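You operate a simulated robot arm through the tools that you are given. There is no shell and no other tool. Be economical: measure what you need, move in short steps, check, and stop when the job is done.

You are at the controls of a simulated robot arm. One attempt, no reset.

## Task
Set the controls near the top of the games table. At the end: the red score slider is set to 6; the lever marked turn is set to blue; the blue score slider is set to 6; the knob marked round is turned to 2; whatever was shut is shut again. Leave all else as you found it, and nothing knocked over.

It is judged by the outcome, as a careful person would: the job done as asked, and still so three seconds after it is handed in. It fails if anything else is knocked over, pushed out of place, dropped, spilled or broken.

## Robot
A 7-joint arm with a two-finger parallel gripper, fixed in place. Base frame: the origin is at the foot of the arm, x ahead of it, y to its left, z up; the work surface is at about z = 778. Lengths are in mm, angles in degrees, forces in N, time in s.
Its first joint turns from -166.0 to 166.0 degrees. Payload 4.4 kg.
The TCP is the grasp point between the finger pads, 23 mm short of the fingertips. In the tool frame z runs along the fingers and y along their closing line. The gripper opens to 94 mm. The fingers are 38 mm wide and 10 mm thick; the gripper's body (54 by 96 mm) begins 39 mm behind the TCP.
Orientation is that of the tool frame in the base frame, as a unit quaternion [x, y, z, w]. With the fingers straight down and closing along the base's y, the tool's x points along the base's -x, its y along +y and its z along -z.

## Interface
- The arm moves only by the tool step_arm. Its argument "commands" is a list of rows, each a list of 7 numbers: the shift along the base's x, y, z in mm, then the turn, a rotation vector about the base's x, y, z in degrees, then the finger opening in mm, from 0 to 94. In form: [[dx, dy, dz, wx, wy, wz, fingers], ...]. A call has 1 to 8 rows; each row shifts and turns the commanded pose from where the row before left it. Rows are played at 5 a second. More than 50 mm and 8.6 degrees between two rows, or a gripper value outside its range, and nothing of the call is played. A pose out of reach is approached as far as the arm can. The call stops where the force on the tool passes 40 N (or 10 N more than at its start, if that is more) or the arm is blocked; 0.2 s more then pass. Each finger travels about 72 mm/s and halts on what it meets, pressing with about 26 N; the grip force reading is that of the motor and also rises with nothing between the fingers. The clock runs only during rows and for 0.2 s after the last one: add rows that do not move to give the fingers time. It gives the time, the measured TCP pose, the force on the tool (base axes), the opening and the grip force at its end, in the units of the frame above (readings bear some noise), and new pictures: "views" is both (left out), scene, wrist or none.
- Cameras (640 x 400 px; columns grow to the right, rows downward): "scene" is fixed at [220.6, -650.1, 1368.1]; the picture's right is [0.70, -0.72, 0.00], its down [-0.30, -0.29, -0.91] and it looks along [0.65, 0.63, -0.41] (base axes); focal length 369 px, centre (320, 200). "wrist" rides on the gripper at [-39, 0, -44] in the tool frame; the picture's right is [0.00, -1.00, 0.00], its down [0.97, 0.00, -0.24] and it looks along [0.24, 0.00, 0.97] (tool axes); focal length 218 px, centre (320, 200).
- locate(camera, pixels): for up to 12 pixels [column, row] of the newest picture of that camera ("zoom" is the newest enlarged one), the place [x, y, z] in the base frame of the surface seen there, good to about 2 mm. No time passes.
- inspect(camera, box): a new picture of the part [left, top, right, bottom] of that camera's present view, enlarged. No time passes.
- close_job(): hands the job in; it is judged then, once.

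Work in short steps. Measure before you move; look again where a grasp or a placing could have gone wrong, and mend it. You have 60 turns and 120 pictures in all, those below and enlarged ones among them. Open the gripper and draw the arm clear of the work before you hand the job in, unless the task says otherwise; then end with one line.

The tools are called by a JSON object that holds its "method" and its "body". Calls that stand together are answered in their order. step_arm: Moves the arm, as the interface text tells. Its arguments: {"type":"object","properties":{"commands":{"type":"array","items":{"type":"array","items":{"type":"number"}}},"views":{"type":"string","enum":["both","scene","wrist","none"]}},"required":["commands"]} The other tools are called the same way: locate (camera, pixels) gives the place of the surface under pixels of a picture; inspect (camera, box) takes an enlarged picture of a part of a camera's view; close_job () hands the job in.

At the start:

```text
clock: 0.0
position: [773.5, -160.1, 1140.9]
ee_rot: [0.0, 1.0, 0.0, 0.0]
force: [0.6, -0.2, -0.1]
width: 94.0
grasp_force: 0.0
```

scene: 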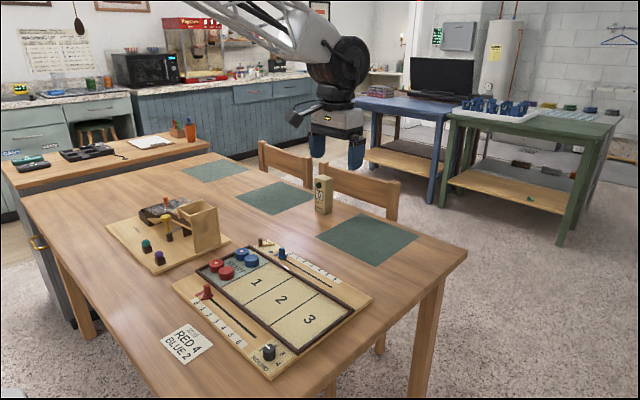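
wrist: 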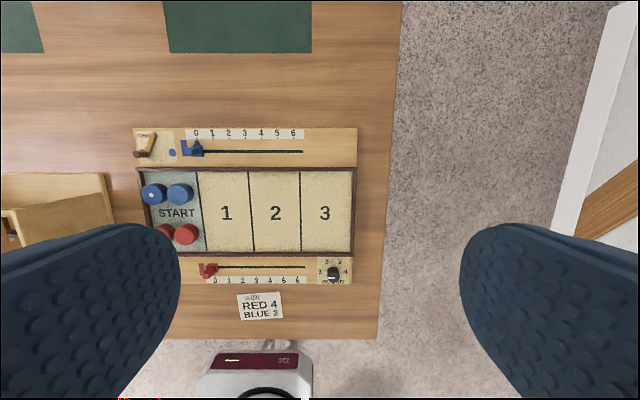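

I'll look closer at the board in both pictures before measuring.

{"method": "inspect", "body": {"camera": "wrist", "box": [120, 110, 370, 300]}}

{"method": "inspect", "body": {"camera": "scene", "box": [160, 220, 380, 390]}}

{"method": "inspect", "body": {"camera": "scene", "box": [100, 170, 380, 290]}}

```text
2.11 times, centred on (245, 205) of wrist
```

zoom: 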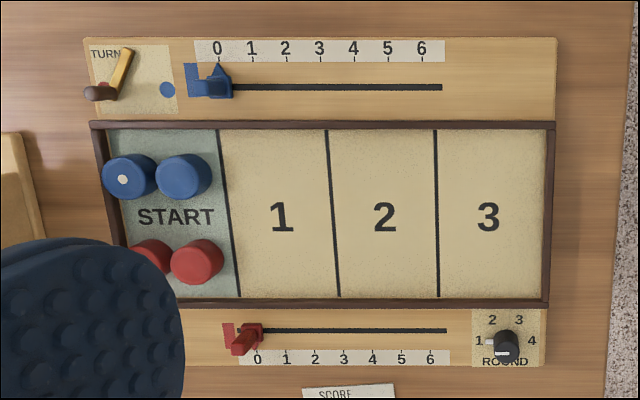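

```text
2.35 times, centred on (270, 305) of scene
```

zoom: 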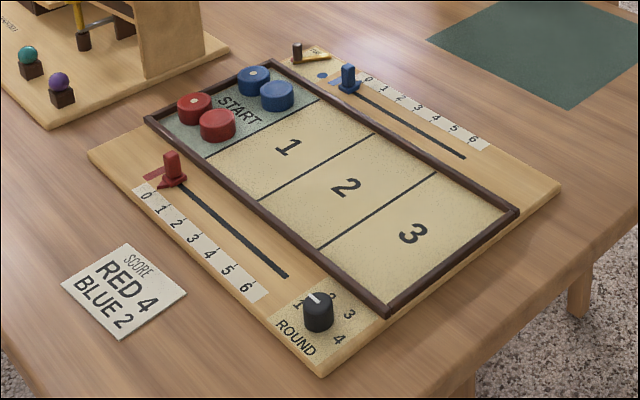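

```text
2.29 times, centred on (240, 230) of scene
```

zoom: 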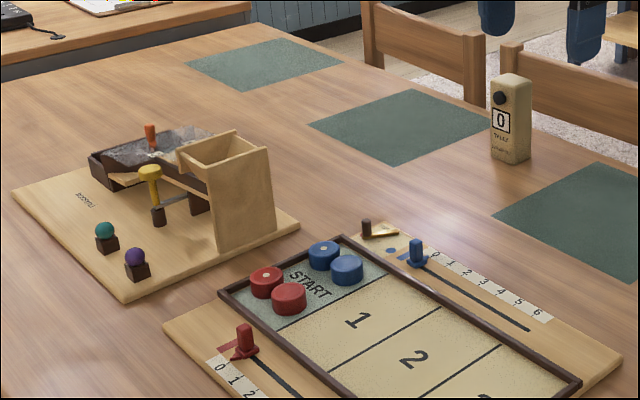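

Board layout is clear: blue slider and turn lever on the far edge, red slider and round knob on the near edge. I measure key points in both pictures.

{"method": "locate", "body": {"camera": "wrist", "pixels": [[196, 148], [295, 134], [295, 152], [172, 153], [138, 153], [152, 138], [209, 270], [305, 268], [299, 281], [334, 271], [320, 271], [325, 260]]}}

{"method": "locate", "body": {"camera": "zoom", "pixels": [[417, 245], [367, 225], [385, 230], [390, 250], [244, 330], [244, 350], [410, 262], [528, 329]]}}

```text
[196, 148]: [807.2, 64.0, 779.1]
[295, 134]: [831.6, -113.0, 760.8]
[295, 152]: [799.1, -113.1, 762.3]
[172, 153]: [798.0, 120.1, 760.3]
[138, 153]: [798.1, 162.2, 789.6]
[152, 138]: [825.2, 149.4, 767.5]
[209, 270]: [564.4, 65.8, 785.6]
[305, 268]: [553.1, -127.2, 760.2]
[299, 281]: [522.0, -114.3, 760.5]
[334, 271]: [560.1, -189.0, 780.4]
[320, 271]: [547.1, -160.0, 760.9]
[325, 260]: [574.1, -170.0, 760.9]
```

```text
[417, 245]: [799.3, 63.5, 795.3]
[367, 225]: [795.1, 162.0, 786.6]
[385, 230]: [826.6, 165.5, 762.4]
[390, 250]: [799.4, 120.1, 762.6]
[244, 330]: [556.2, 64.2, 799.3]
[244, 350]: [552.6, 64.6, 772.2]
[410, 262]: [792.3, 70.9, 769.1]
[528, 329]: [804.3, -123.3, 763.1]
```

Board surface is z≈761; knobs up to z≈800. I move above the lever/blue slider for a close look.

{"method": "step_arm", "body": {"commands": [[0, 32, -22, 0, 0, 0, 94], [0, 32, -22, 0, 0, 0, 94], [0, 32, -22, 0, 0, 0, 94], [0, 32, -22, 0, 0, 0, 94], [0, 32, -22, 0, 0, 0, 94], [0, 32, -22, 0, 0, 0, 94], [0, 32, -22, 0, 0, 0, 94], [0, 32, -22, 0, 0, 0, 94]]}}

```text
clock: 1.8
position: [774.1, 95.1, 967.1]
ee_rot: [0.001, 1.0, -0.001, 0.0]
force: [-0.3, 1.2, -0.6]
width: 93.9
grasp_force: 0.0
```

scene: 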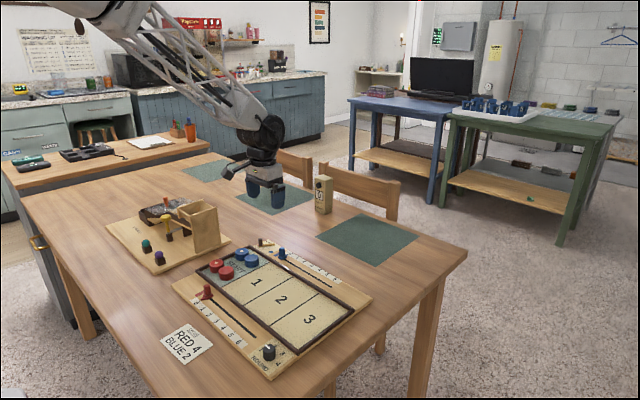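
wrist: 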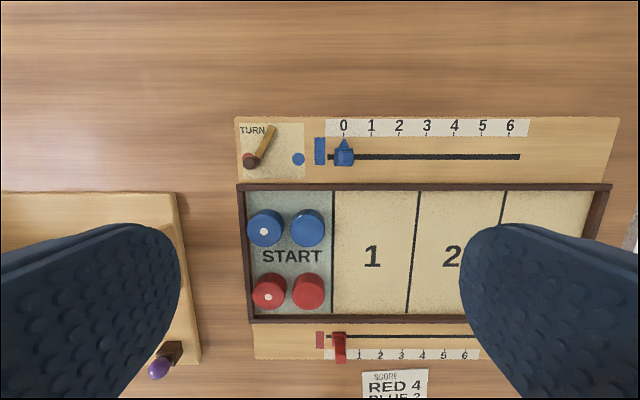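

{"method": "inspect", "body": {"camera": "wrist", "box": [225, 105, 385, 205]}}

{"method": "locate", "body": {"camera": "wrist", "pixels": [[343, 127], [510, 127], [345, 158], [345, 145], [518, 157], [298, 159], [250, 162], [266, 140], [340, 350], [320, 339]]}}

```text
4.00 times, centred on (305, 155) of wrist
```

zoom: 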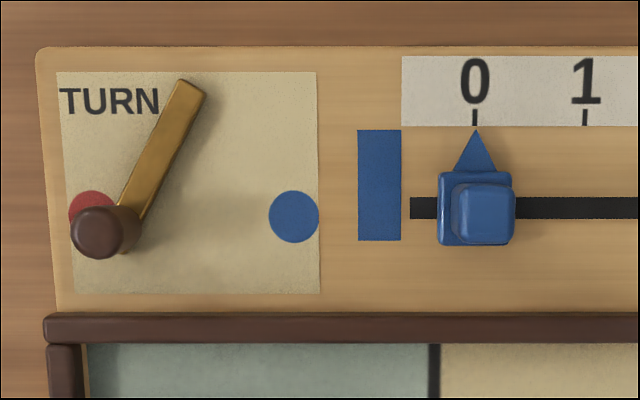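

```text
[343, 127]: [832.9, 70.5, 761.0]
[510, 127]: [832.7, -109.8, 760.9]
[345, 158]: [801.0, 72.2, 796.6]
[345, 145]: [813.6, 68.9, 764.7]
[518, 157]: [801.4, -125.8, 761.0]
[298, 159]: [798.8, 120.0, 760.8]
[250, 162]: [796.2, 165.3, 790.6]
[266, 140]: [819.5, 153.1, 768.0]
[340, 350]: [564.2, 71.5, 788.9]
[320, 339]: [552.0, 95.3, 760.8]
```

Scale: 0 at y=70.5, 6 at y=-109.8 (30 mm steps). I measure handle and lever edges in the zoom.

{"method": "locate", "body": {"camera": "zoom", "pixels": [[457, 215], [513, 215], [485, 187], [485, 240], [442, 215], [475, 132], [475, 118], [72, 232], [130, 232], [100, 210], [100, 255], [190, 90]]}}

{"method": "locate", "body": {"camera": "zoom", "pixels": [[90, 205], [200, 323], [414, 207], [180, 320], [155, 155], [185, 83], [205, 95], [175, 100], [120, 235], [128, 250]]}}

```text
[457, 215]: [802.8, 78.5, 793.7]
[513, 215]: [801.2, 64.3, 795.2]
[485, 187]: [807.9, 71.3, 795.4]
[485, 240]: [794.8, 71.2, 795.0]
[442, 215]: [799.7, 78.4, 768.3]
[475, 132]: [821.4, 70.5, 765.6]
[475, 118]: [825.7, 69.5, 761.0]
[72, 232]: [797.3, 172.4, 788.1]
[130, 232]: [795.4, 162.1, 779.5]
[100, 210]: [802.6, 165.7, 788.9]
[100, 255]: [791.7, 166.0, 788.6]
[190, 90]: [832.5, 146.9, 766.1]
```

```text
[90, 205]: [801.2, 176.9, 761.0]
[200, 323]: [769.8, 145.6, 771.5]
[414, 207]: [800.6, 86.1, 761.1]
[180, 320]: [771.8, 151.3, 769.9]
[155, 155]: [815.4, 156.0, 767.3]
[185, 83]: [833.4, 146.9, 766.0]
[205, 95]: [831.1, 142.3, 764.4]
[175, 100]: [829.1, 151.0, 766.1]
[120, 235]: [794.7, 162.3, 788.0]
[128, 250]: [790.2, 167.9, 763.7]
```

Knob of the lever is at (797,167), top z≈789; pivot near (831,147), blue mirror position y≈126. I hover above the knob with a smaller opening.

{"method": "step_arm", "body": {"commands": [[7, 18, -34, 0, 0, 0, 40], [7, 18, -34, 0, 0, 0, 40], [7, 18, -34, 0, 0, 0, 40], [6, 18, -32, 0, 0, 0, 40], [0, 0, 0, 0, 0, 0, 40]]}}

```text
clock: 3.0
position: [803.1, 168.7, 831.6]
ee_rot: [-0.001, 1.0, 0.0, 0.0]
force: [-1.2, 0.2, 1.1]
width: 40.2
grasp_force: 0.1
```

scene: 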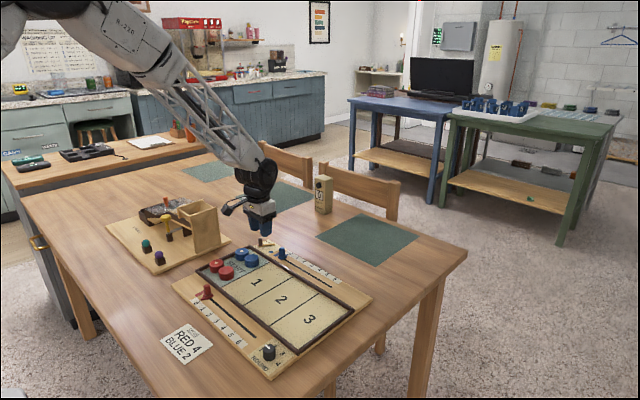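
wrist: 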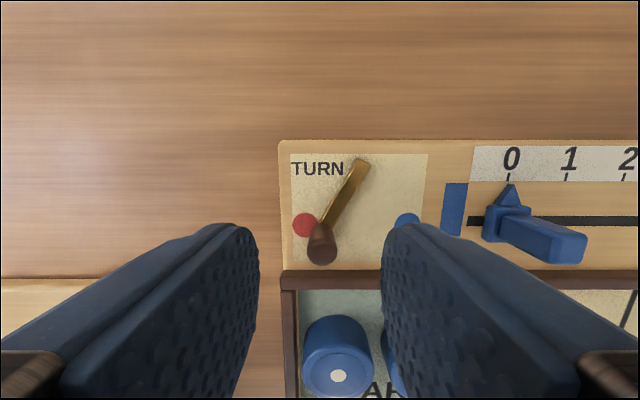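

The knob (321,248) is between the fingers. I descend to z≈797 and close gently around it.

{"method": "step_arm", "body": {"commands": [[0, 0, -18, 0, 0, 0, 40], [0, 0, -16, 0, 0, 0, 40], [0, 0, 0, 0, 0, 0, 16], [0, 0, 0, 0, 0, 0, 16], [0, 0, 0, 0, 0, 0, 16]]}}

```text
clock: 4.2
position: [801.0, 169.0, 797.8]
ee_rot: [0.0, 1.0, -0.001, 0.0]
force: [-0.8, -6.2, 2.4]
width: 18.5
grasp_force: 2.3
```

scene: 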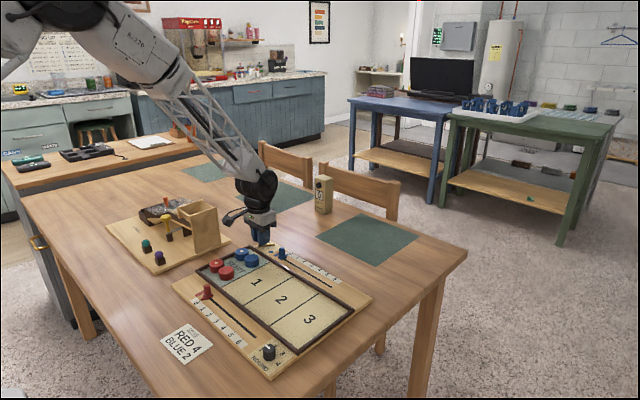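
wrist: 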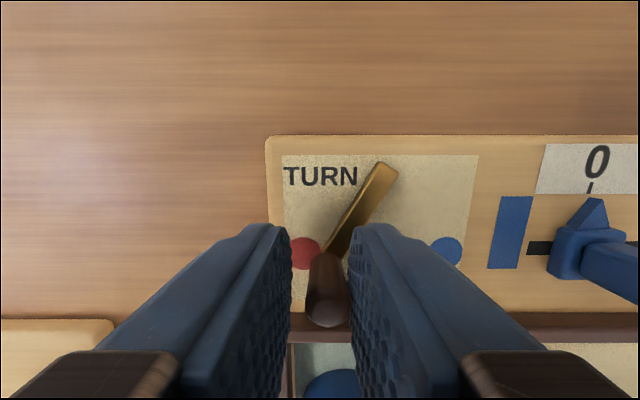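

Knob held loosely (width 18.5). I drag it along -y toward blue in small steps.

{"method": "step_arm", "body": {"commands": [[0, -6, 0, 0, 0, 0, 17], [-2, -6, 0, 0, 0, 0, 17], [-1, -6, 0, 0, 0, 0, 17], [0, -6, 0, 0, 0, 0, 17], [1, -6, 0, 0, 0, 0, 17], [2, -6, 0, 0, 0, 0, 17], [0, -5, 0, 0, 0, 0, 17]]}}

```text
clock: 5.8
position: [799.5, 128.1, 797.6]
ee_rot: [0.0, 1.0, 0.001, 0.001]
force: [0.5, 0.5, -0.5]
width: 17.2
grasp_force: 0.3
```

scene: 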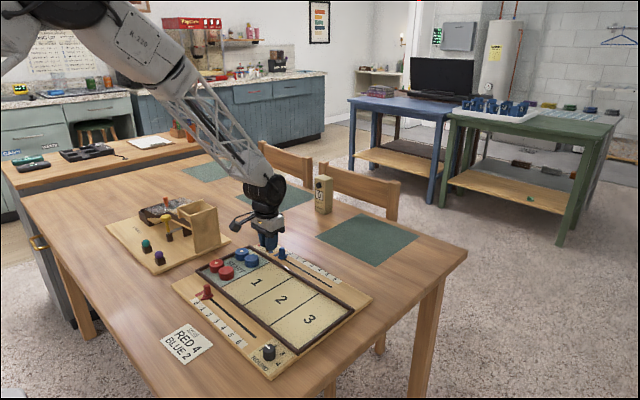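
wrist: 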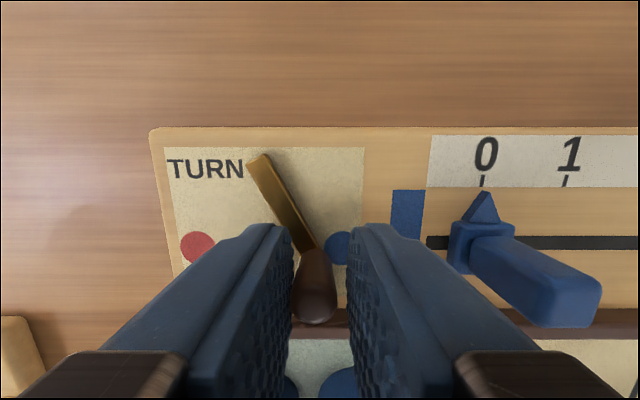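

The lever swung across, knob lying at the left finger. I nudge a little further to see if there's a stop.

{"method": "step_arm", "body": {"commands": [[0, -2, 0, 0, 0, 0, 17], [0, -2, 0, 0, 0, 0, 17], [0, -2, 0, 0, 0, 0, 17], [0, 0, 0, 0, 0, 0, 17]], "views": "wrist"}}

```text
clock: 6.8
position: [799.4, 123.1, 797.6]
ee_rot: [-0.001, 1.0, 0.0, 0.0]
force: [1.6, 18.8, -5.8]
width: 25.3
grasp_force: 9.2
```

wrist: 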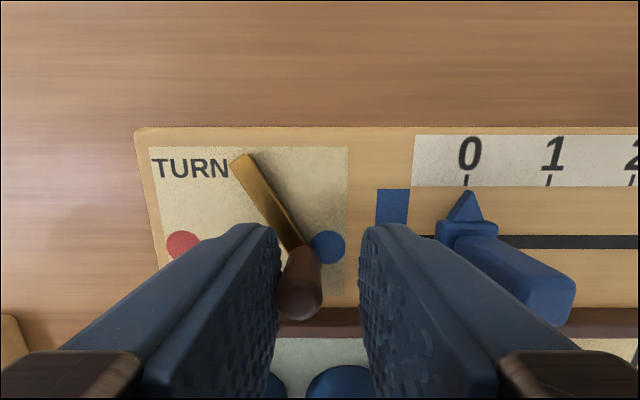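

The stop was reached (18.8 N, finger pushed back), so the lever is at blue. I open slightly and rise.

{"method": "step_arm", "body": {"commands": [[0, 1, 0, 0, 0, 0, 36], [0, 0, 0, 0, 0, 0, 36], [0, 0, 30, 0, 0, 0, 36], [0, 0, 40, 0, 0, 0, 36], [0, -17, 30, 0, 0, 0, 36], [0, -35, 0, 0, 0, 0, 36], [0, 0, 0, 0, 0, 0, 36]], "views": "wrist"}}

```text
clock: 8.4
position: [799.9, 71.8, 896.8]
ee_rot: [0.0, 1.0, 0.0, -0.001]
force: [0.0, -0.6, -0.6]
width: 35.7
grasp_force: 0.0
```

wrist: 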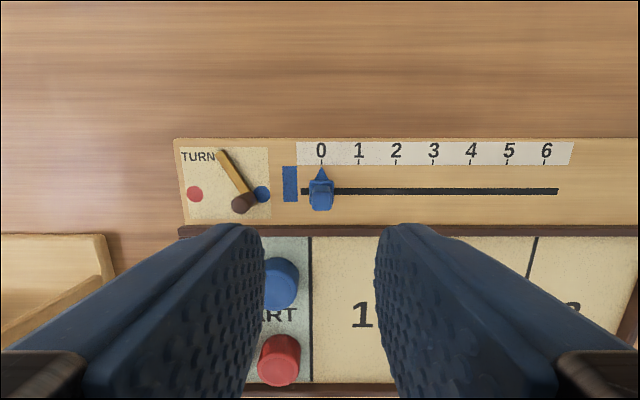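

Lever knob now points to blue. Blue handle (320,190) is centred between the fingers at y≈70.7; I descend and grip it.

{"method": "step_arm", "body": {"commands": [[0, -1, -40, 0, 0, 0, 36], [1, 0, -35, 0, 0, 0, 36], [0, 0, -25, 0, 0, 0, 36], [0, 0, 0, 0, 0, 0, 36], [0, 0, 0, 0, 0, 0, 10], [0, 0, 0, 0, 0, 0, 10], [0, 0, 0, 0, 0, 0, 10]], "views": "wrist"}}

```text
clock: 10.0
position: [801.8, 70.5, 798.5]
ee_rot: [0.0, 1.0, 0.0, 0.0]
force: [4.7, -15.1, -2.9]
width: 16.7
grasp_force: 7.0
```

wrist: 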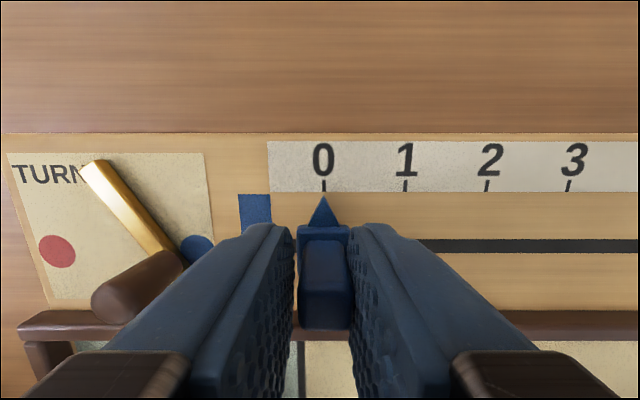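

Gripped around the handle. I drag it 180 mm along -y toward 6.

{"method": "step_arm", "body": {"commands": [[0, -10, 0, 0, 0, 0, 10], [0, -25, 0, 0, 0, 0, 10], [0, -28, 0, 0, 0, 0, 10], [0, -28, 0, 0, 0, 0, 10], [0, -28, 0, 0, 0, 0, 10], [0, -25, 0, 0, 0, 0, 10], [0, -20, 0, 0, 0, 0, 10], [0, -10, 0, 0, 0, 0, 10]], "views": "wrist"}}

```text
clock: 11.8
position: [801.5, -105.0, 797.4]
ee_rot: [-0.001, 1.0, 0.0, 0.0]
force: [37.1, 1.4, 5.6]
width: 14.0
grasp_force: 45.1
```

wrist: 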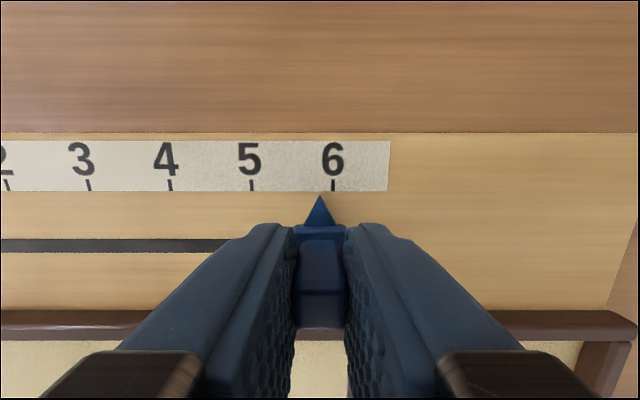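

Pointer (320) is 13 px short of the 6 tick (333), i.e. 4.8 mm. There's side load of 37 N in x, so I loosen, then finish the last bit.

{"method": "step_arm", "body": {"commands": [[0, 0, 0, 0, 0, 0, 18], [0, 0, 0, 0, 0, 0, 18], [0, -2, 0, 0, 0, 0, 14], [0, -2, 0, 0, 0, 0, 14], [0, 0, 0, 0, 0, 0, 14]], "views": "wrist"}}

```text
clock: 13.0
position: [800.8, -109.5, 796.9]
ee_rot: [-0.001, 1.0, 0.0, -0.001]
force: [0.3, 0.9, 0.3]
width: 14.2
grasp_force: 0.9
```

wrist: 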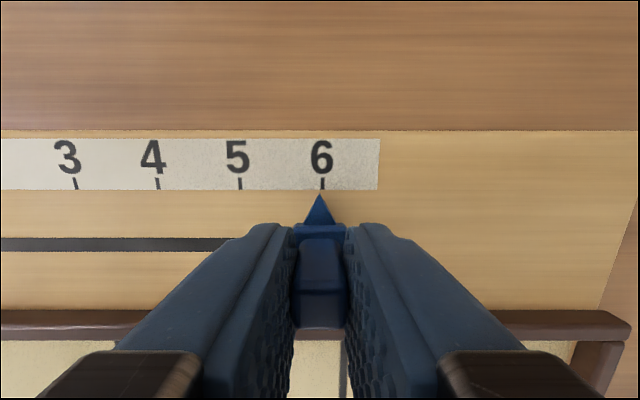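

Pointer 319.5 vs tick 322.5, about 1 mm short. I move 1 mm more, then open and rise.

{"method": "step_arm", "body": {"commands": [[0, -1.2, 0, 0, 0, 0, 14], [0, 0, 0, 0, 0, 0, 14], [0, 0, 0, 0, 0, 0, 30], [0, 0, 0, 0, 0, 0, 36], [0, 0, 30, 0, 0, 0, 36], [0, 0, 40, 0, 0, 0, 36], [0, 0, 30, 0, 0, 0, 36], [0, 0, 0, 0, 0, 0, 36]], "views": "wrist"}}

{"method": "inspect", "body": {"camera": "wrist", "box": [100, 130, 340, 220]}}

```text
clock: 14.8
position: [803.0, -109.9, 893.6]
ee_rot: [0.0, 1.0, 0.0, 0.0]
force: [-0.7, -0.1, -0.4]
width: 35.9
grasp_force: 0.1
```

wrist: 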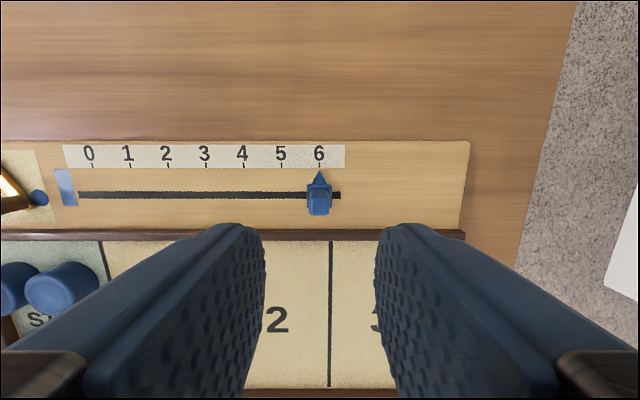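

```text
2.67 times, centred on (220, 175) of wrist
```

zoom: 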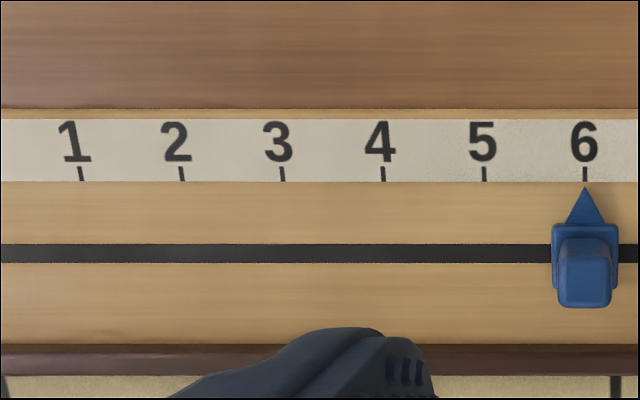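

Blue slider is exactly on 6. Now I move over the round knob near (555,-188).

{"method": "step_arm", "body": {"commands": [[-40, -13, 5, 0, 0, 0, 60], [-40, -13, 5, 0, 0, 0, 60], [-40, -13, 0, 0, 0, 0, 60], [-40, -13, 0, 0, 0, 0, 60], [-40, -13, 0, 0, 0, 0, 60], [-43, -13, 0, 0, 0, 0, 60], [0, 0, 0, 0, 0, 0, 60]], "views": "wrist"}}

{"method": "inspect", "body": {"camera": "wrist", "box": [240, 100, 400, 250]}}

{"method": "inspect", "body": {"camera": "scene", "box": [170, 230, 330, 390]}}

```text
clock: 16.4
position: [559.5, -184.8, 904.9]
ee_rot: [-0.001, 1.0, 0.0, 0.0]
force: [0.0, 0.3, -0.9]
width: 60.2
grasp_force: 0.1
```

wrist: 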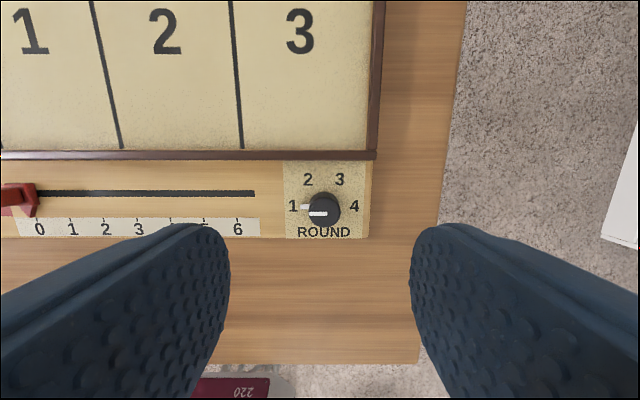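

```text
2.67 times, centred on (320, 175) of wrist
```

zoom: 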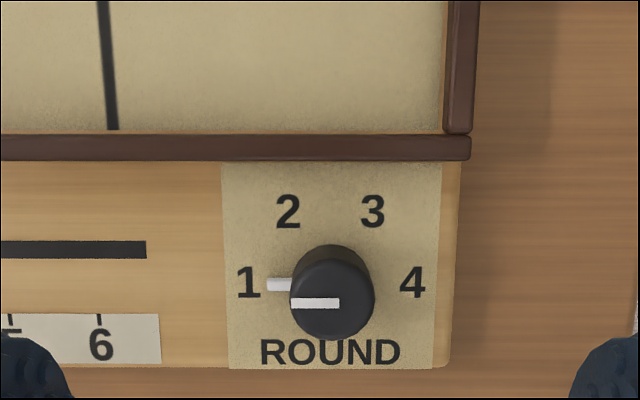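

```text
2.50 times, centred on (250, 310) of scene
```

zoom: 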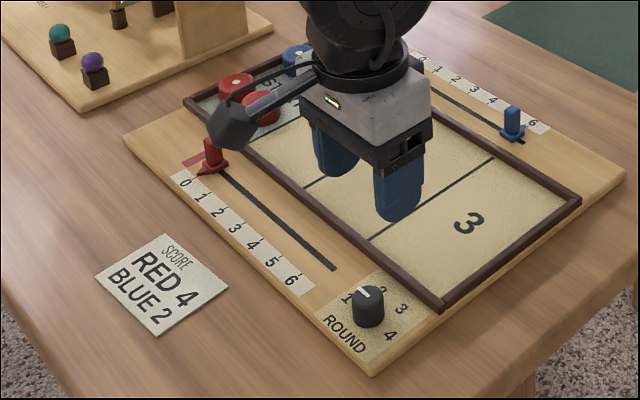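

Knob points at 1; 2 is 60° clockwise from above. I locate the knob edges and labels.

{"method": "inspect", "body": {"camera": "wrist", "box": [280, 150, 380, 240]}}

{"method": "locate", "body": {"camera": "wrist", "pixels": [[324, 210], [312, 213], [338, 210], [325, 223], [322, 195], [305, 206], [308, 180], [340, 180], [293, 206], [355, 206], [330, 155], [302, 206]]}}

```text
4.44 times, centred on (330, 195) of wrist
```

zoom: 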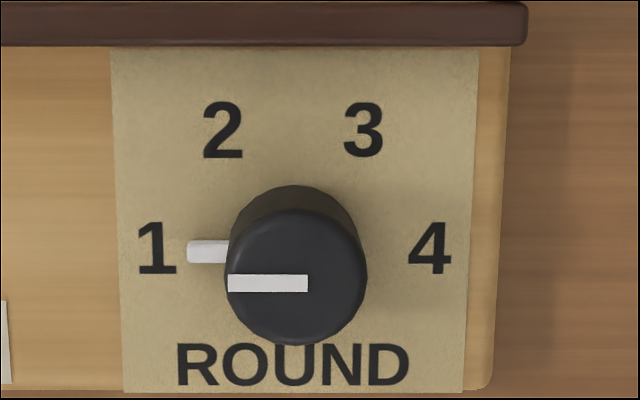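

```text
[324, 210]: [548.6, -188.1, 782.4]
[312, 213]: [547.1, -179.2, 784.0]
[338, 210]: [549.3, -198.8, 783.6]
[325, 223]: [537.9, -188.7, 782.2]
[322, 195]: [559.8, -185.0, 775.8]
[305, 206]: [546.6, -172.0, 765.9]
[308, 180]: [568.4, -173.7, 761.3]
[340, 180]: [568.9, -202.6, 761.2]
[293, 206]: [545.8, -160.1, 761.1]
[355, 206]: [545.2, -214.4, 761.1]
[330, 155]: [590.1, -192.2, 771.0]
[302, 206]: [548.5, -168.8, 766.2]
```

Knob centre ≈(547,-188), radius ≈11–12, top z 783; pointer top z 766. I descend to just above it.

{"method": "step_arm", "body": {"commands": [[-6, -2, -35, 0, 0, 0, 60], [-6, -1, -35, 0, 0, 0, 60], [0, 0, 0, 0, 0, 0, 50], [0, 0, 0, 0, 0, 0, 50]], "views": "wrist"}}

```text
clock: 17.4
position: [546.3, -189.5, 835.7]
ee_rot: [0.0, 1.0, 0.001, -0.001]
force: [0.3, 0.2, 0.1]
width: 50.0
grasp_force: 0.1
```

wrist: 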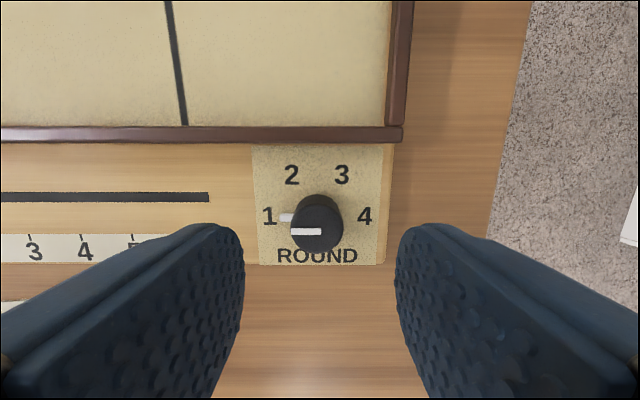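

Knob is centred at col 317; y offset ≈1.5 mm. I descend to z≈793 and close.

{"method": "step_arm", "body": {"commands": [[0, 1, -22, 0, 0, 0, 50], [0, 0, -20, 0, 0, 0, 50], [0, 0, 0, 0, 0, 0, 30], [0, 0, 0, 0, 0, 0, 20], [0, 0, 0, 0, 0, 0, 18], [0, 0, 0, 0, 0, 0, 18]], "views": "wrist"}}

```text
clock: 18.8
position: [547.1, -188.8, 795.2]
ee_rot: [-0.001, 1.0, 0.001, 0.0]
force: [3.8, 22.6, 0.6]
width: 28.0
grasp_force: 11.3
```

wrist: 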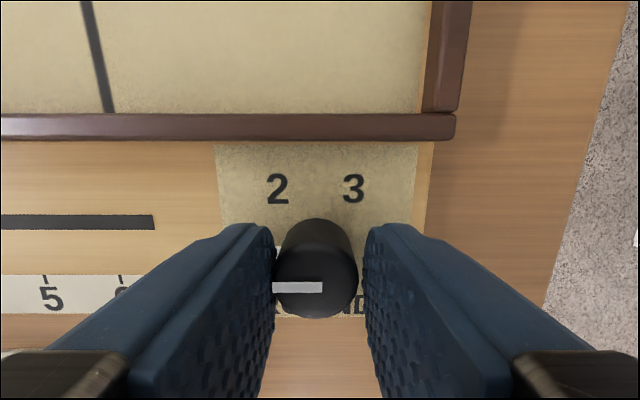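

The left finger touches first (22 N in +y); I shift +2 mm in y and let it finish closing.

{"method": "step_arm", "body": {"commands": [[0, 2, 0, 0, 0, 0, 20], [0, 0, 0, 0, 0, 0, 20], [0, 0, 0, 0, 0, 0, 20]], "views": "wrist"}}

```text
clock: 19.6
position: [547.3, -187.8, 795.6]
ee_rot: [0.0, 1.0, -0.001, -0.001]
force: [0.5, -23.9, -12.7]
width: 25.0
grasp_force: 45.1
```

wrist: 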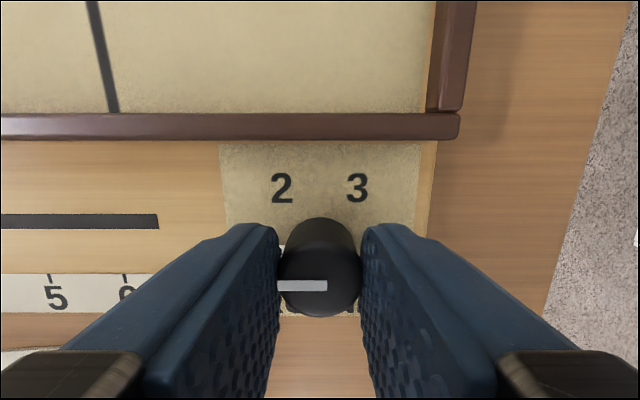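

Firmly gripped (25 mm). I ease y by -0.8 mm and begin turning about -z.

{"method": "step_arm", "body": {"commands": [[0, -0.8, 0, 0, 0, 0, 22], [0, 0, 0, 0, 0, -6, 22], [0, 0, 0, 0, 0, -6, 22], [0, 0, 0, 0, 0, -6, 22]], "views": "wrist"}}

```text
clock: 20.6
position: [545.5, -187.8, 795.6]
ee_rot: [0.156, 0.988, 0.0, 0.001]
force: [21.8, 31.7, 7.4]
width: 25.1
grasp_force: 45.1
```

wrist: 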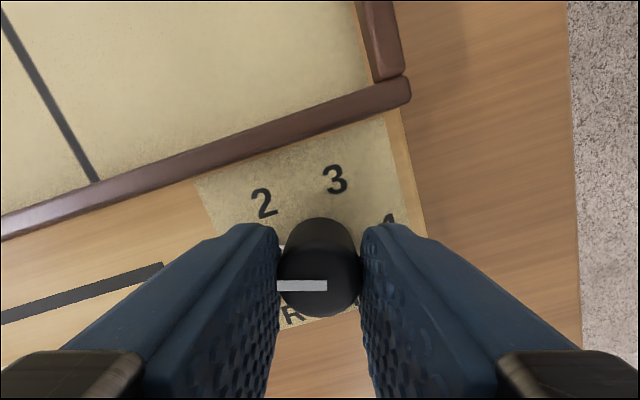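

The knob turns with the gripper (18° so far). I relieve the side force a bit and keep turning.

{"method": "step_arm", "body": {"commands": [[0.7, 0.7, 0, 0, 0, 0, 22], [0, 0, 0, 0, 0, -6, 22], [0, 0, 0, 0, 0, -6, 22], [0, 0, 0, 0, 0, -6, 22]], "views": "none"}}

```text
clock: 21.6
position: [547.1, -187.5, 794.8]
ee_rot: [0.311, 0.951, 0.0, -0.001]
force: [1.7, -2.0, 7.9]
width: 24.9
grasp_force: 45.0
```

{"method": "step_arm", "body": {"commands": [[0, 0, 0, 0, 0, -6, 22], [0, 0, 0, 0, 0, -6, 22], [0, 0, 0, 0, 0, -6, 22], [0, 0, 0, 0, 0, -4, 22], [0, 0, 0, 0, 0, 0, 22]], "views": "wrist"}}

```text
clock: 22.8
position: [547.1, -188.0, 794.7]
ee_rot: [0.484, 0.875, 0.001, 0.0]
force: [2.1, 10.6, 13.6]
width: 25.0
grasp_force: 45.2
```

wrist: 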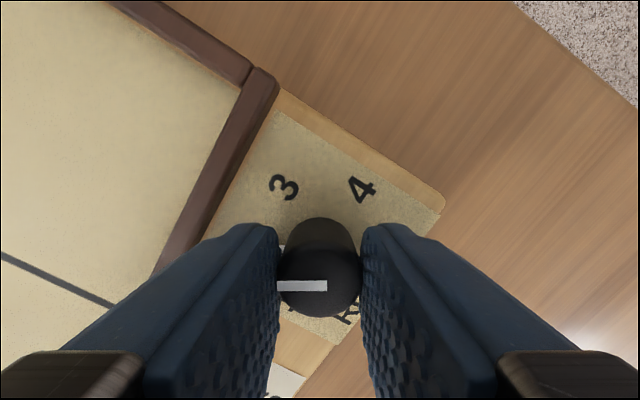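

Labels 3/4 now sit about where 2/3 were; 58° turned. I add 2°, then open and rise.

{"method": "step_arm", "body": {"commands": [[0, 0, 0, 0, 0, -2, 22], [0, 0, 0, 0, 0, 0, 22], [0, 0, 0, 0, 0, 0, 36], [0, 0, 0, 0, 0, 0, 44], [0, 0, 40, 0, 0, 0, 44], [0, 0, 40, 0, 0, 0, 44], [0, 0, 20, 0, 0, 0, 44], [0, 0, 0, 0, 0, 0, 44]], "views": "wrist"}}

{"method": "inspect", "body": {"camera": "wrist", "box": [260, 140, 380, 260]}}

```text
clock: 24.6
position: [546.1, -187.2, 894.9]
ee_rot: [0.5, 0.866, -0.001, 0.0]
force: [-0.6, 0.9, 0.7]
width: 44.2
grasp_force: 0.0
```

wrist: 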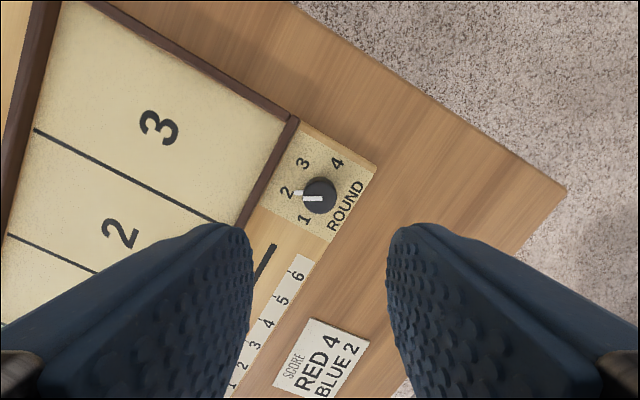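

```text
3.33 times, centred on (320, 200) of wrist
```

zoom: 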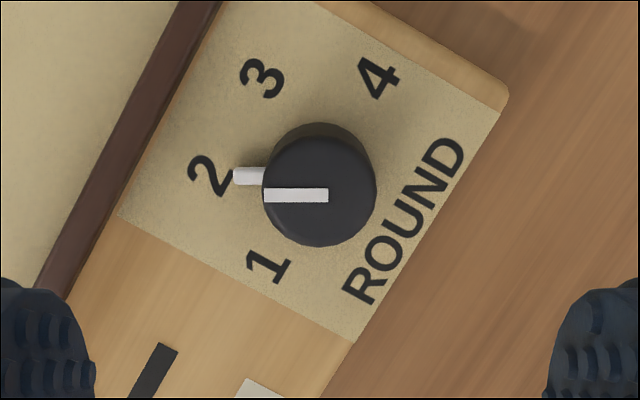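

Pointer is squarely on 2. I turn the gripper back and move over the red slider handle near (554,70).

{"method": "step_arm", "body": {"commands": [[1, 32, 0, 0, 0, 7.5, 44], [1, 32, 0, 0, 0, 7.5, 44], [1, 32, 0, 0, 0, 7.5, 44], [1, 32, 0, 0, 0, 7.5, 44], [1, 32, 0, 0, 0, 7.5, 44], [1, 32, 0, 0, 0, 7.5, 44], [1, 32, 0, 0, 0, 7.5, 44], [1, 32, 0, 0, 0, 7.5, 44]], "views": "wrist"}}

{"method": "inspect", "body": {"camera": "wrist", "box": [260, 140, 420, 240]}}

```text
clock: 26.4
position: [554.2, 71.0, 894.1]
ee_rot: [-0.001, 1.0, 0.0, 0.0]
force: [0.3, 0.2, -0.7]
width: 44.1
grasp_force: 0.0
```

wrist: 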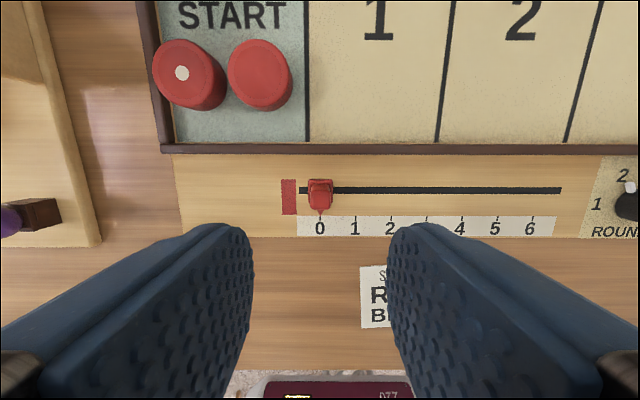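

```text
4.00 times, centred on (340, 190) of wrist
```

zoom: 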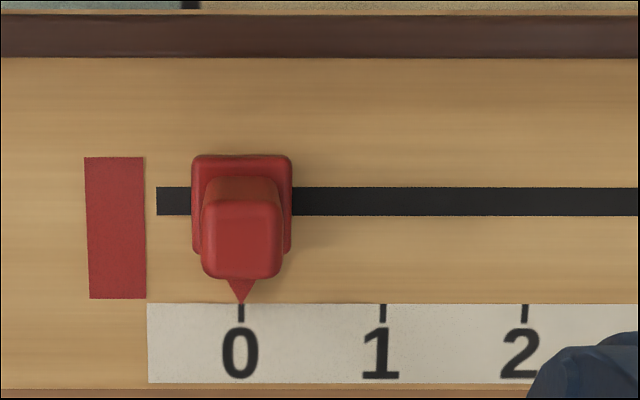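

{"method": "locate", "body": {"camera": "zoom", "pixels": [[241, 235], [241, 205], [241, 270], [206, 240], [280, 240], [242, 314], [383, 314], [400, 200]]}}

{"method": "locate", "body": {"camera": "wrist", "pixels": [[320, 219], [530, 219], [400, 190]]}}

```text
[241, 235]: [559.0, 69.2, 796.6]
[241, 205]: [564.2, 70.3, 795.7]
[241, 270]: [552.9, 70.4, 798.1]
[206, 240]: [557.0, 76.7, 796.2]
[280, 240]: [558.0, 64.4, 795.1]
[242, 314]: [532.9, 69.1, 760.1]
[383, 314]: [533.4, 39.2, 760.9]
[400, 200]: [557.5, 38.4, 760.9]
```

```text
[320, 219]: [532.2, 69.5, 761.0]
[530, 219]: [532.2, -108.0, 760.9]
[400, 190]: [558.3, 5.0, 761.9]
```

Red handle centre (558,70), same size as blue. I descend and grip it.

{"method": "step_arm", "body": {"commands": [[1, -0.5, -40, 0, 0, 0, 36], [1, 0, -35, 0, 0, 0, 36], [1, 0, -22, 0, 0, 0, 36], [0, 0, 0, 0, 0, 0, 36], [0, 0, 0, 0, 0, 0, 18], [0, 0, 0, 0, 0, 0, 15], [0, 0, 0, 0, 0, 0, 14]], "views": "wrist"}}

```text
clock: 28.0
position: [558.9, 67.4, 796.1]
ee_rot: [-0.001, 1.0, 0.0, 0.0]
force: [0.2, 0.9, -0.5]
width: 14.2
grasp_force: 0.2
```

wrist: 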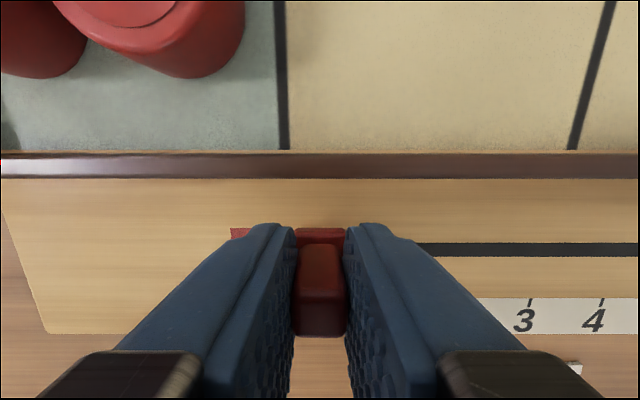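

Handle is held at width 14.2 with little load. I drag ~177 mm along -y.

{"method": "step_arm", "body": {"commands": [[0, -10, 0, 0, 0, 0, 14], [0, -25, 0, 0, 0, 0, 14], [0, -28, 0, 0, 0, 0, 14], [0, -28, 0, 0, 0, 0, 14], [0, -28, 0, 0, 0, 0, 14], [0, -25, 0, 0, 0, 0, 14], [0, -20, 0, 0, 0, 0, 14], [0, -12, 0, 0, 0, 0, 14]], "views": "wrist"}}

{"method": "inspect", "body": {"camera": "scene", "box": [170, 270, 310, 380]}}

```text
clock: 29.8
position: [556.2, -109.5, 796.2]
ee_rot: [-0.001, 1.0, 0.0, -0.001]
force: [-1.1, 0.4, -0.3]
width: 14.7
grasp_force: 0.7
```

wrist: 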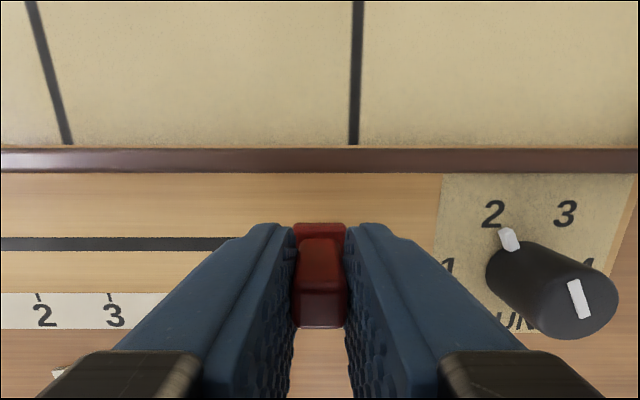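

```text
3.64 times, centred on (240, 325) of scene
```

zoom: 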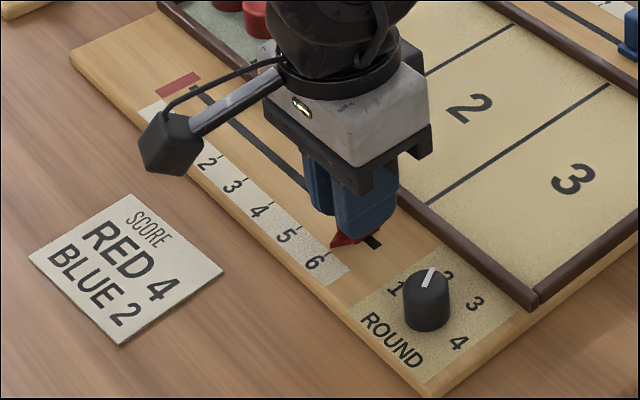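

Looks about at 6. I open, rise and check the pointer against the tick.

{"method": "step_arm", "body": {"commands": [[0, 0, 0, 0, 0, 0, 30], [0, 0, 0, 0, 0, 0, 36], [0, 0, 30, 0, 0, 0, 36], [0, 0, 40, 0, 0, 0, 36], [0, 0, 30, 0, 0, 0, 36], [0, 0, 0, 0, 0, 0, 36]], "views": "wrist"}}

{"method": "inspect", "body": {"camera": "wrist", "box": [260, 150, 380, 240]}}

```text
clock: 31.2
position: [556.6, -108.2, 897.5]
ee_rot: [0.0, 1.0, 0.0, 0.0]
force: [-0.4, 0.0, -1.0]
width: 35.9
grasp_force: 0.1
```

wrist: 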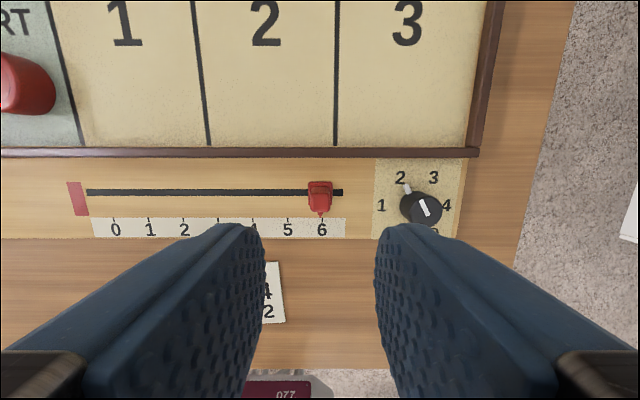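

```text
4.44 times, centred on (320, 195) of wrist
```

zoom: 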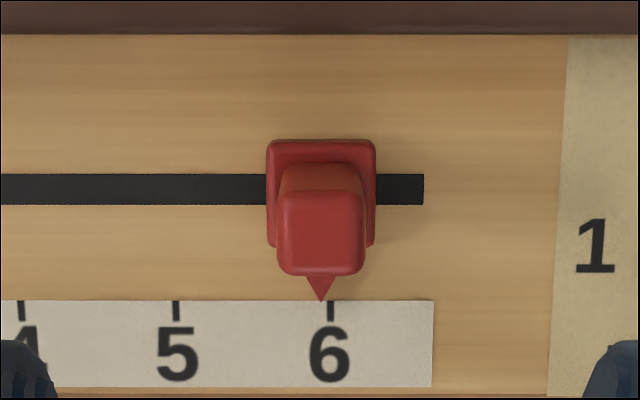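

Pointer is ~1.9 mm short of 6 (321 vs 331 px, 155 px per unit). I go back down 2 mm further along -y, closing around it to nudge it.

{"method": "step_arm", "body": {"commands": [[0, 0, -40, 0, 0, 0, 36], [0, 0, -35, 0, 0, 0, 36], [0, 0, -25, 0, 0, 0, 36], [0, 0, 0, 0, 0, 0, 18], [0, 0, 0, 0, 0, 0, 14], [0, -1, 0, 0, 0, 0, 14], [0, -1, 0, 0, 0, 0, 14], [0, 0, 0, 0, 0, 0, 14]], "views": "none"}}

{"method": "step_arm", "body": {"commands": [[0, 0, 0, 0, 0, 0, 14], [0, 0, 0, 0, 0, 0, 30], [0, 0, 0, 0, 0, 0, 36], [0, 0, 30, 0, 0, 0, 36], [0, 0, 40, 0, 0, 0, 36], [0, 0, 30, 0, 0, 0, 36], [0, 0, 0, 0, 0, 0, 36]], "views": "wrist"}}

{"method": "inspect", "body": {"camera": "wrist", "box": [260, 150, 380, 240]}}

```text
clock: 33.0
position: [557.6, -109.2, 797.6]
ee_rot: [0.001, 1.0, 0.0, 0.0]
force: [-1.0, 0.6, 0.1]
width: 14.3
grasp_force: 1.3
```

```text
clock: 34.6
position: [557.2, -108.3, 897.9]
ee_rot: [0.0, 1.0, -0.001, 0.0]
force: [-0.3, -0.3, 0.0]
width: 36.1
grasp_force: 0.1
```

wrist: 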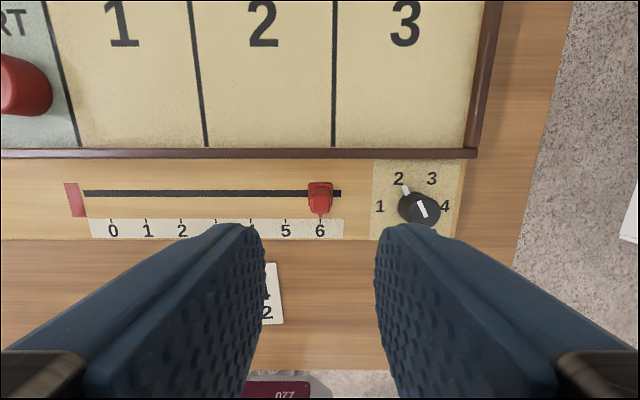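

```text
4.44 times, centred on (320, 195) of wrist
```

zoom: 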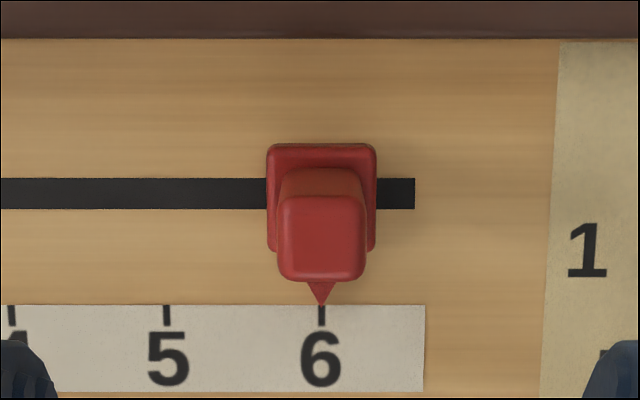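

Red is now on 6 and the round pointer is on 2. I raise the arm clear and take a final look at the whole board, including the lever.

{"method": "step_arm", "body": {"commands": [[20, 20, 40, 0, 0, 0, 94], [20, 20, 40, 0, 0, 0, 94], [25, 20, 35, 0, 0, 0, 94], [25, 20, 35, 0, 0, 0, 94], [25, 20, 35, 0, 0, 0, 94], [25, 20, 30, 0, 0, 0, 94], [25, 20, 25, 0, 0, 0, 94], [0, 0, 0, 0, 0, 0, 94]]}}

{"method": "inspect", "body": {"camera": "wrist", "box": [180, 100, 460, 300]}}

{"method": "inspect", "body": {"camera": "scene", "box": [100, 190, 380, 390]}}

```text
clock: 36.4
position: [720.0, 30.1, 1137.1]
ee_rot: [-0.001, 1.0, -0.001, 0.0]
force: [0.3, -0.3, 0.6]
width: 94.1
grasp_force: 0.0
```

scene: 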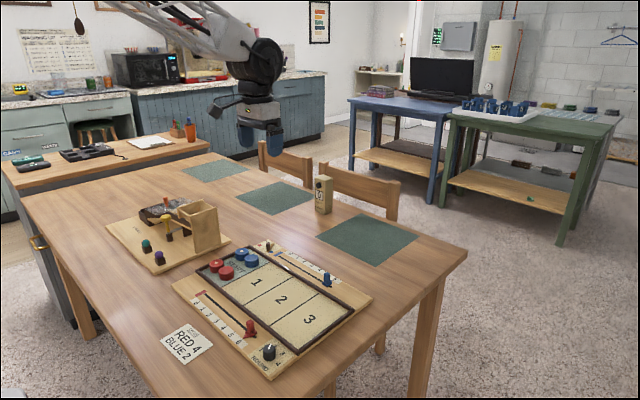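
wrist: 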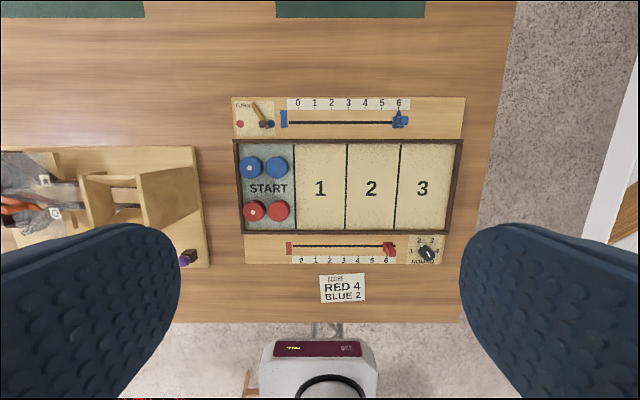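

```text
2.00 times, centred on (320, 200) of wrist
```

zoom: 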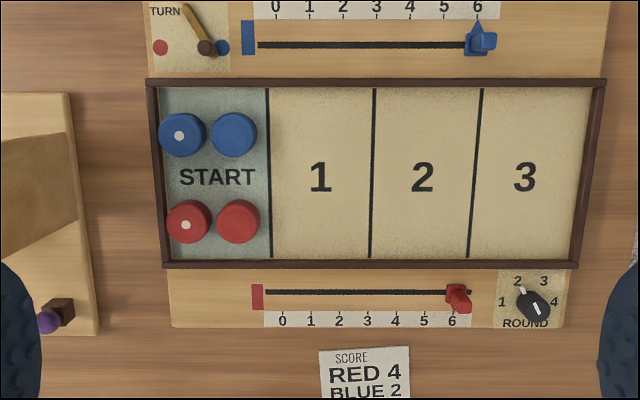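

```text
2.00 times, centred on (240, 290) of scene
```

zoom: 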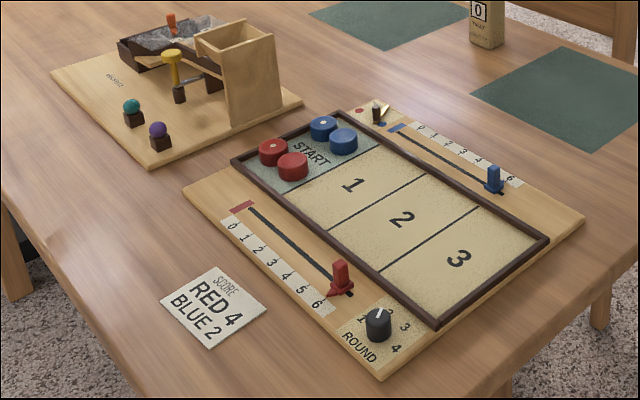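

I check the lever knob's position precisely, as it looks short of the blue dot.

{"method": "inspect", "body": {"camera": "wrist", "box": [225, 90, 305, 145]}}

{"method": "locate", "body": {"camera": "wrist", "pixels": [[263, 124], [241, 124], [271, 124], [254, 104]]}}

```text
7.27 times, centred on (265, 118) of wrist
```

zoom: 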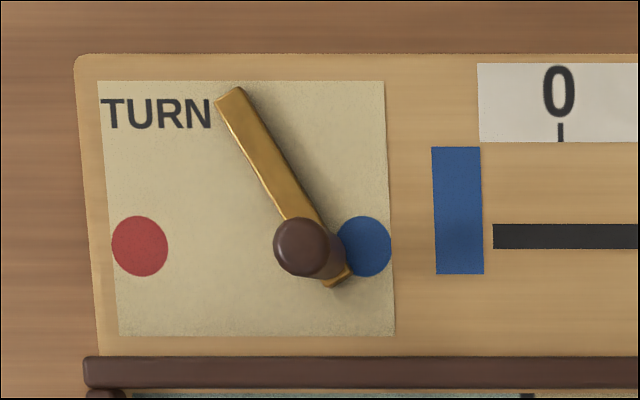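

```text
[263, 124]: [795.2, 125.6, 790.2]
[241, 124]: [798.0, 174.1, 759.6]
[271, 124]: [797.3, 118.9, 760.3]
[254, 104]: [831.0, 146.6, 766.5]
```

The lever knob is at y≈126, the exact mirror of its red position (167) about the pivot (146.6) and at its stop, so everything is set.

{"method": "close_job", "body": {}}

```text
The job is handed in.
```

The red and blue score sliders are both on 6, the turn lever is against its stop at blue, and the round knob points to 2. I saw nothing that had been shut, nothing else was moved, and the gripper is open and clear of the table.
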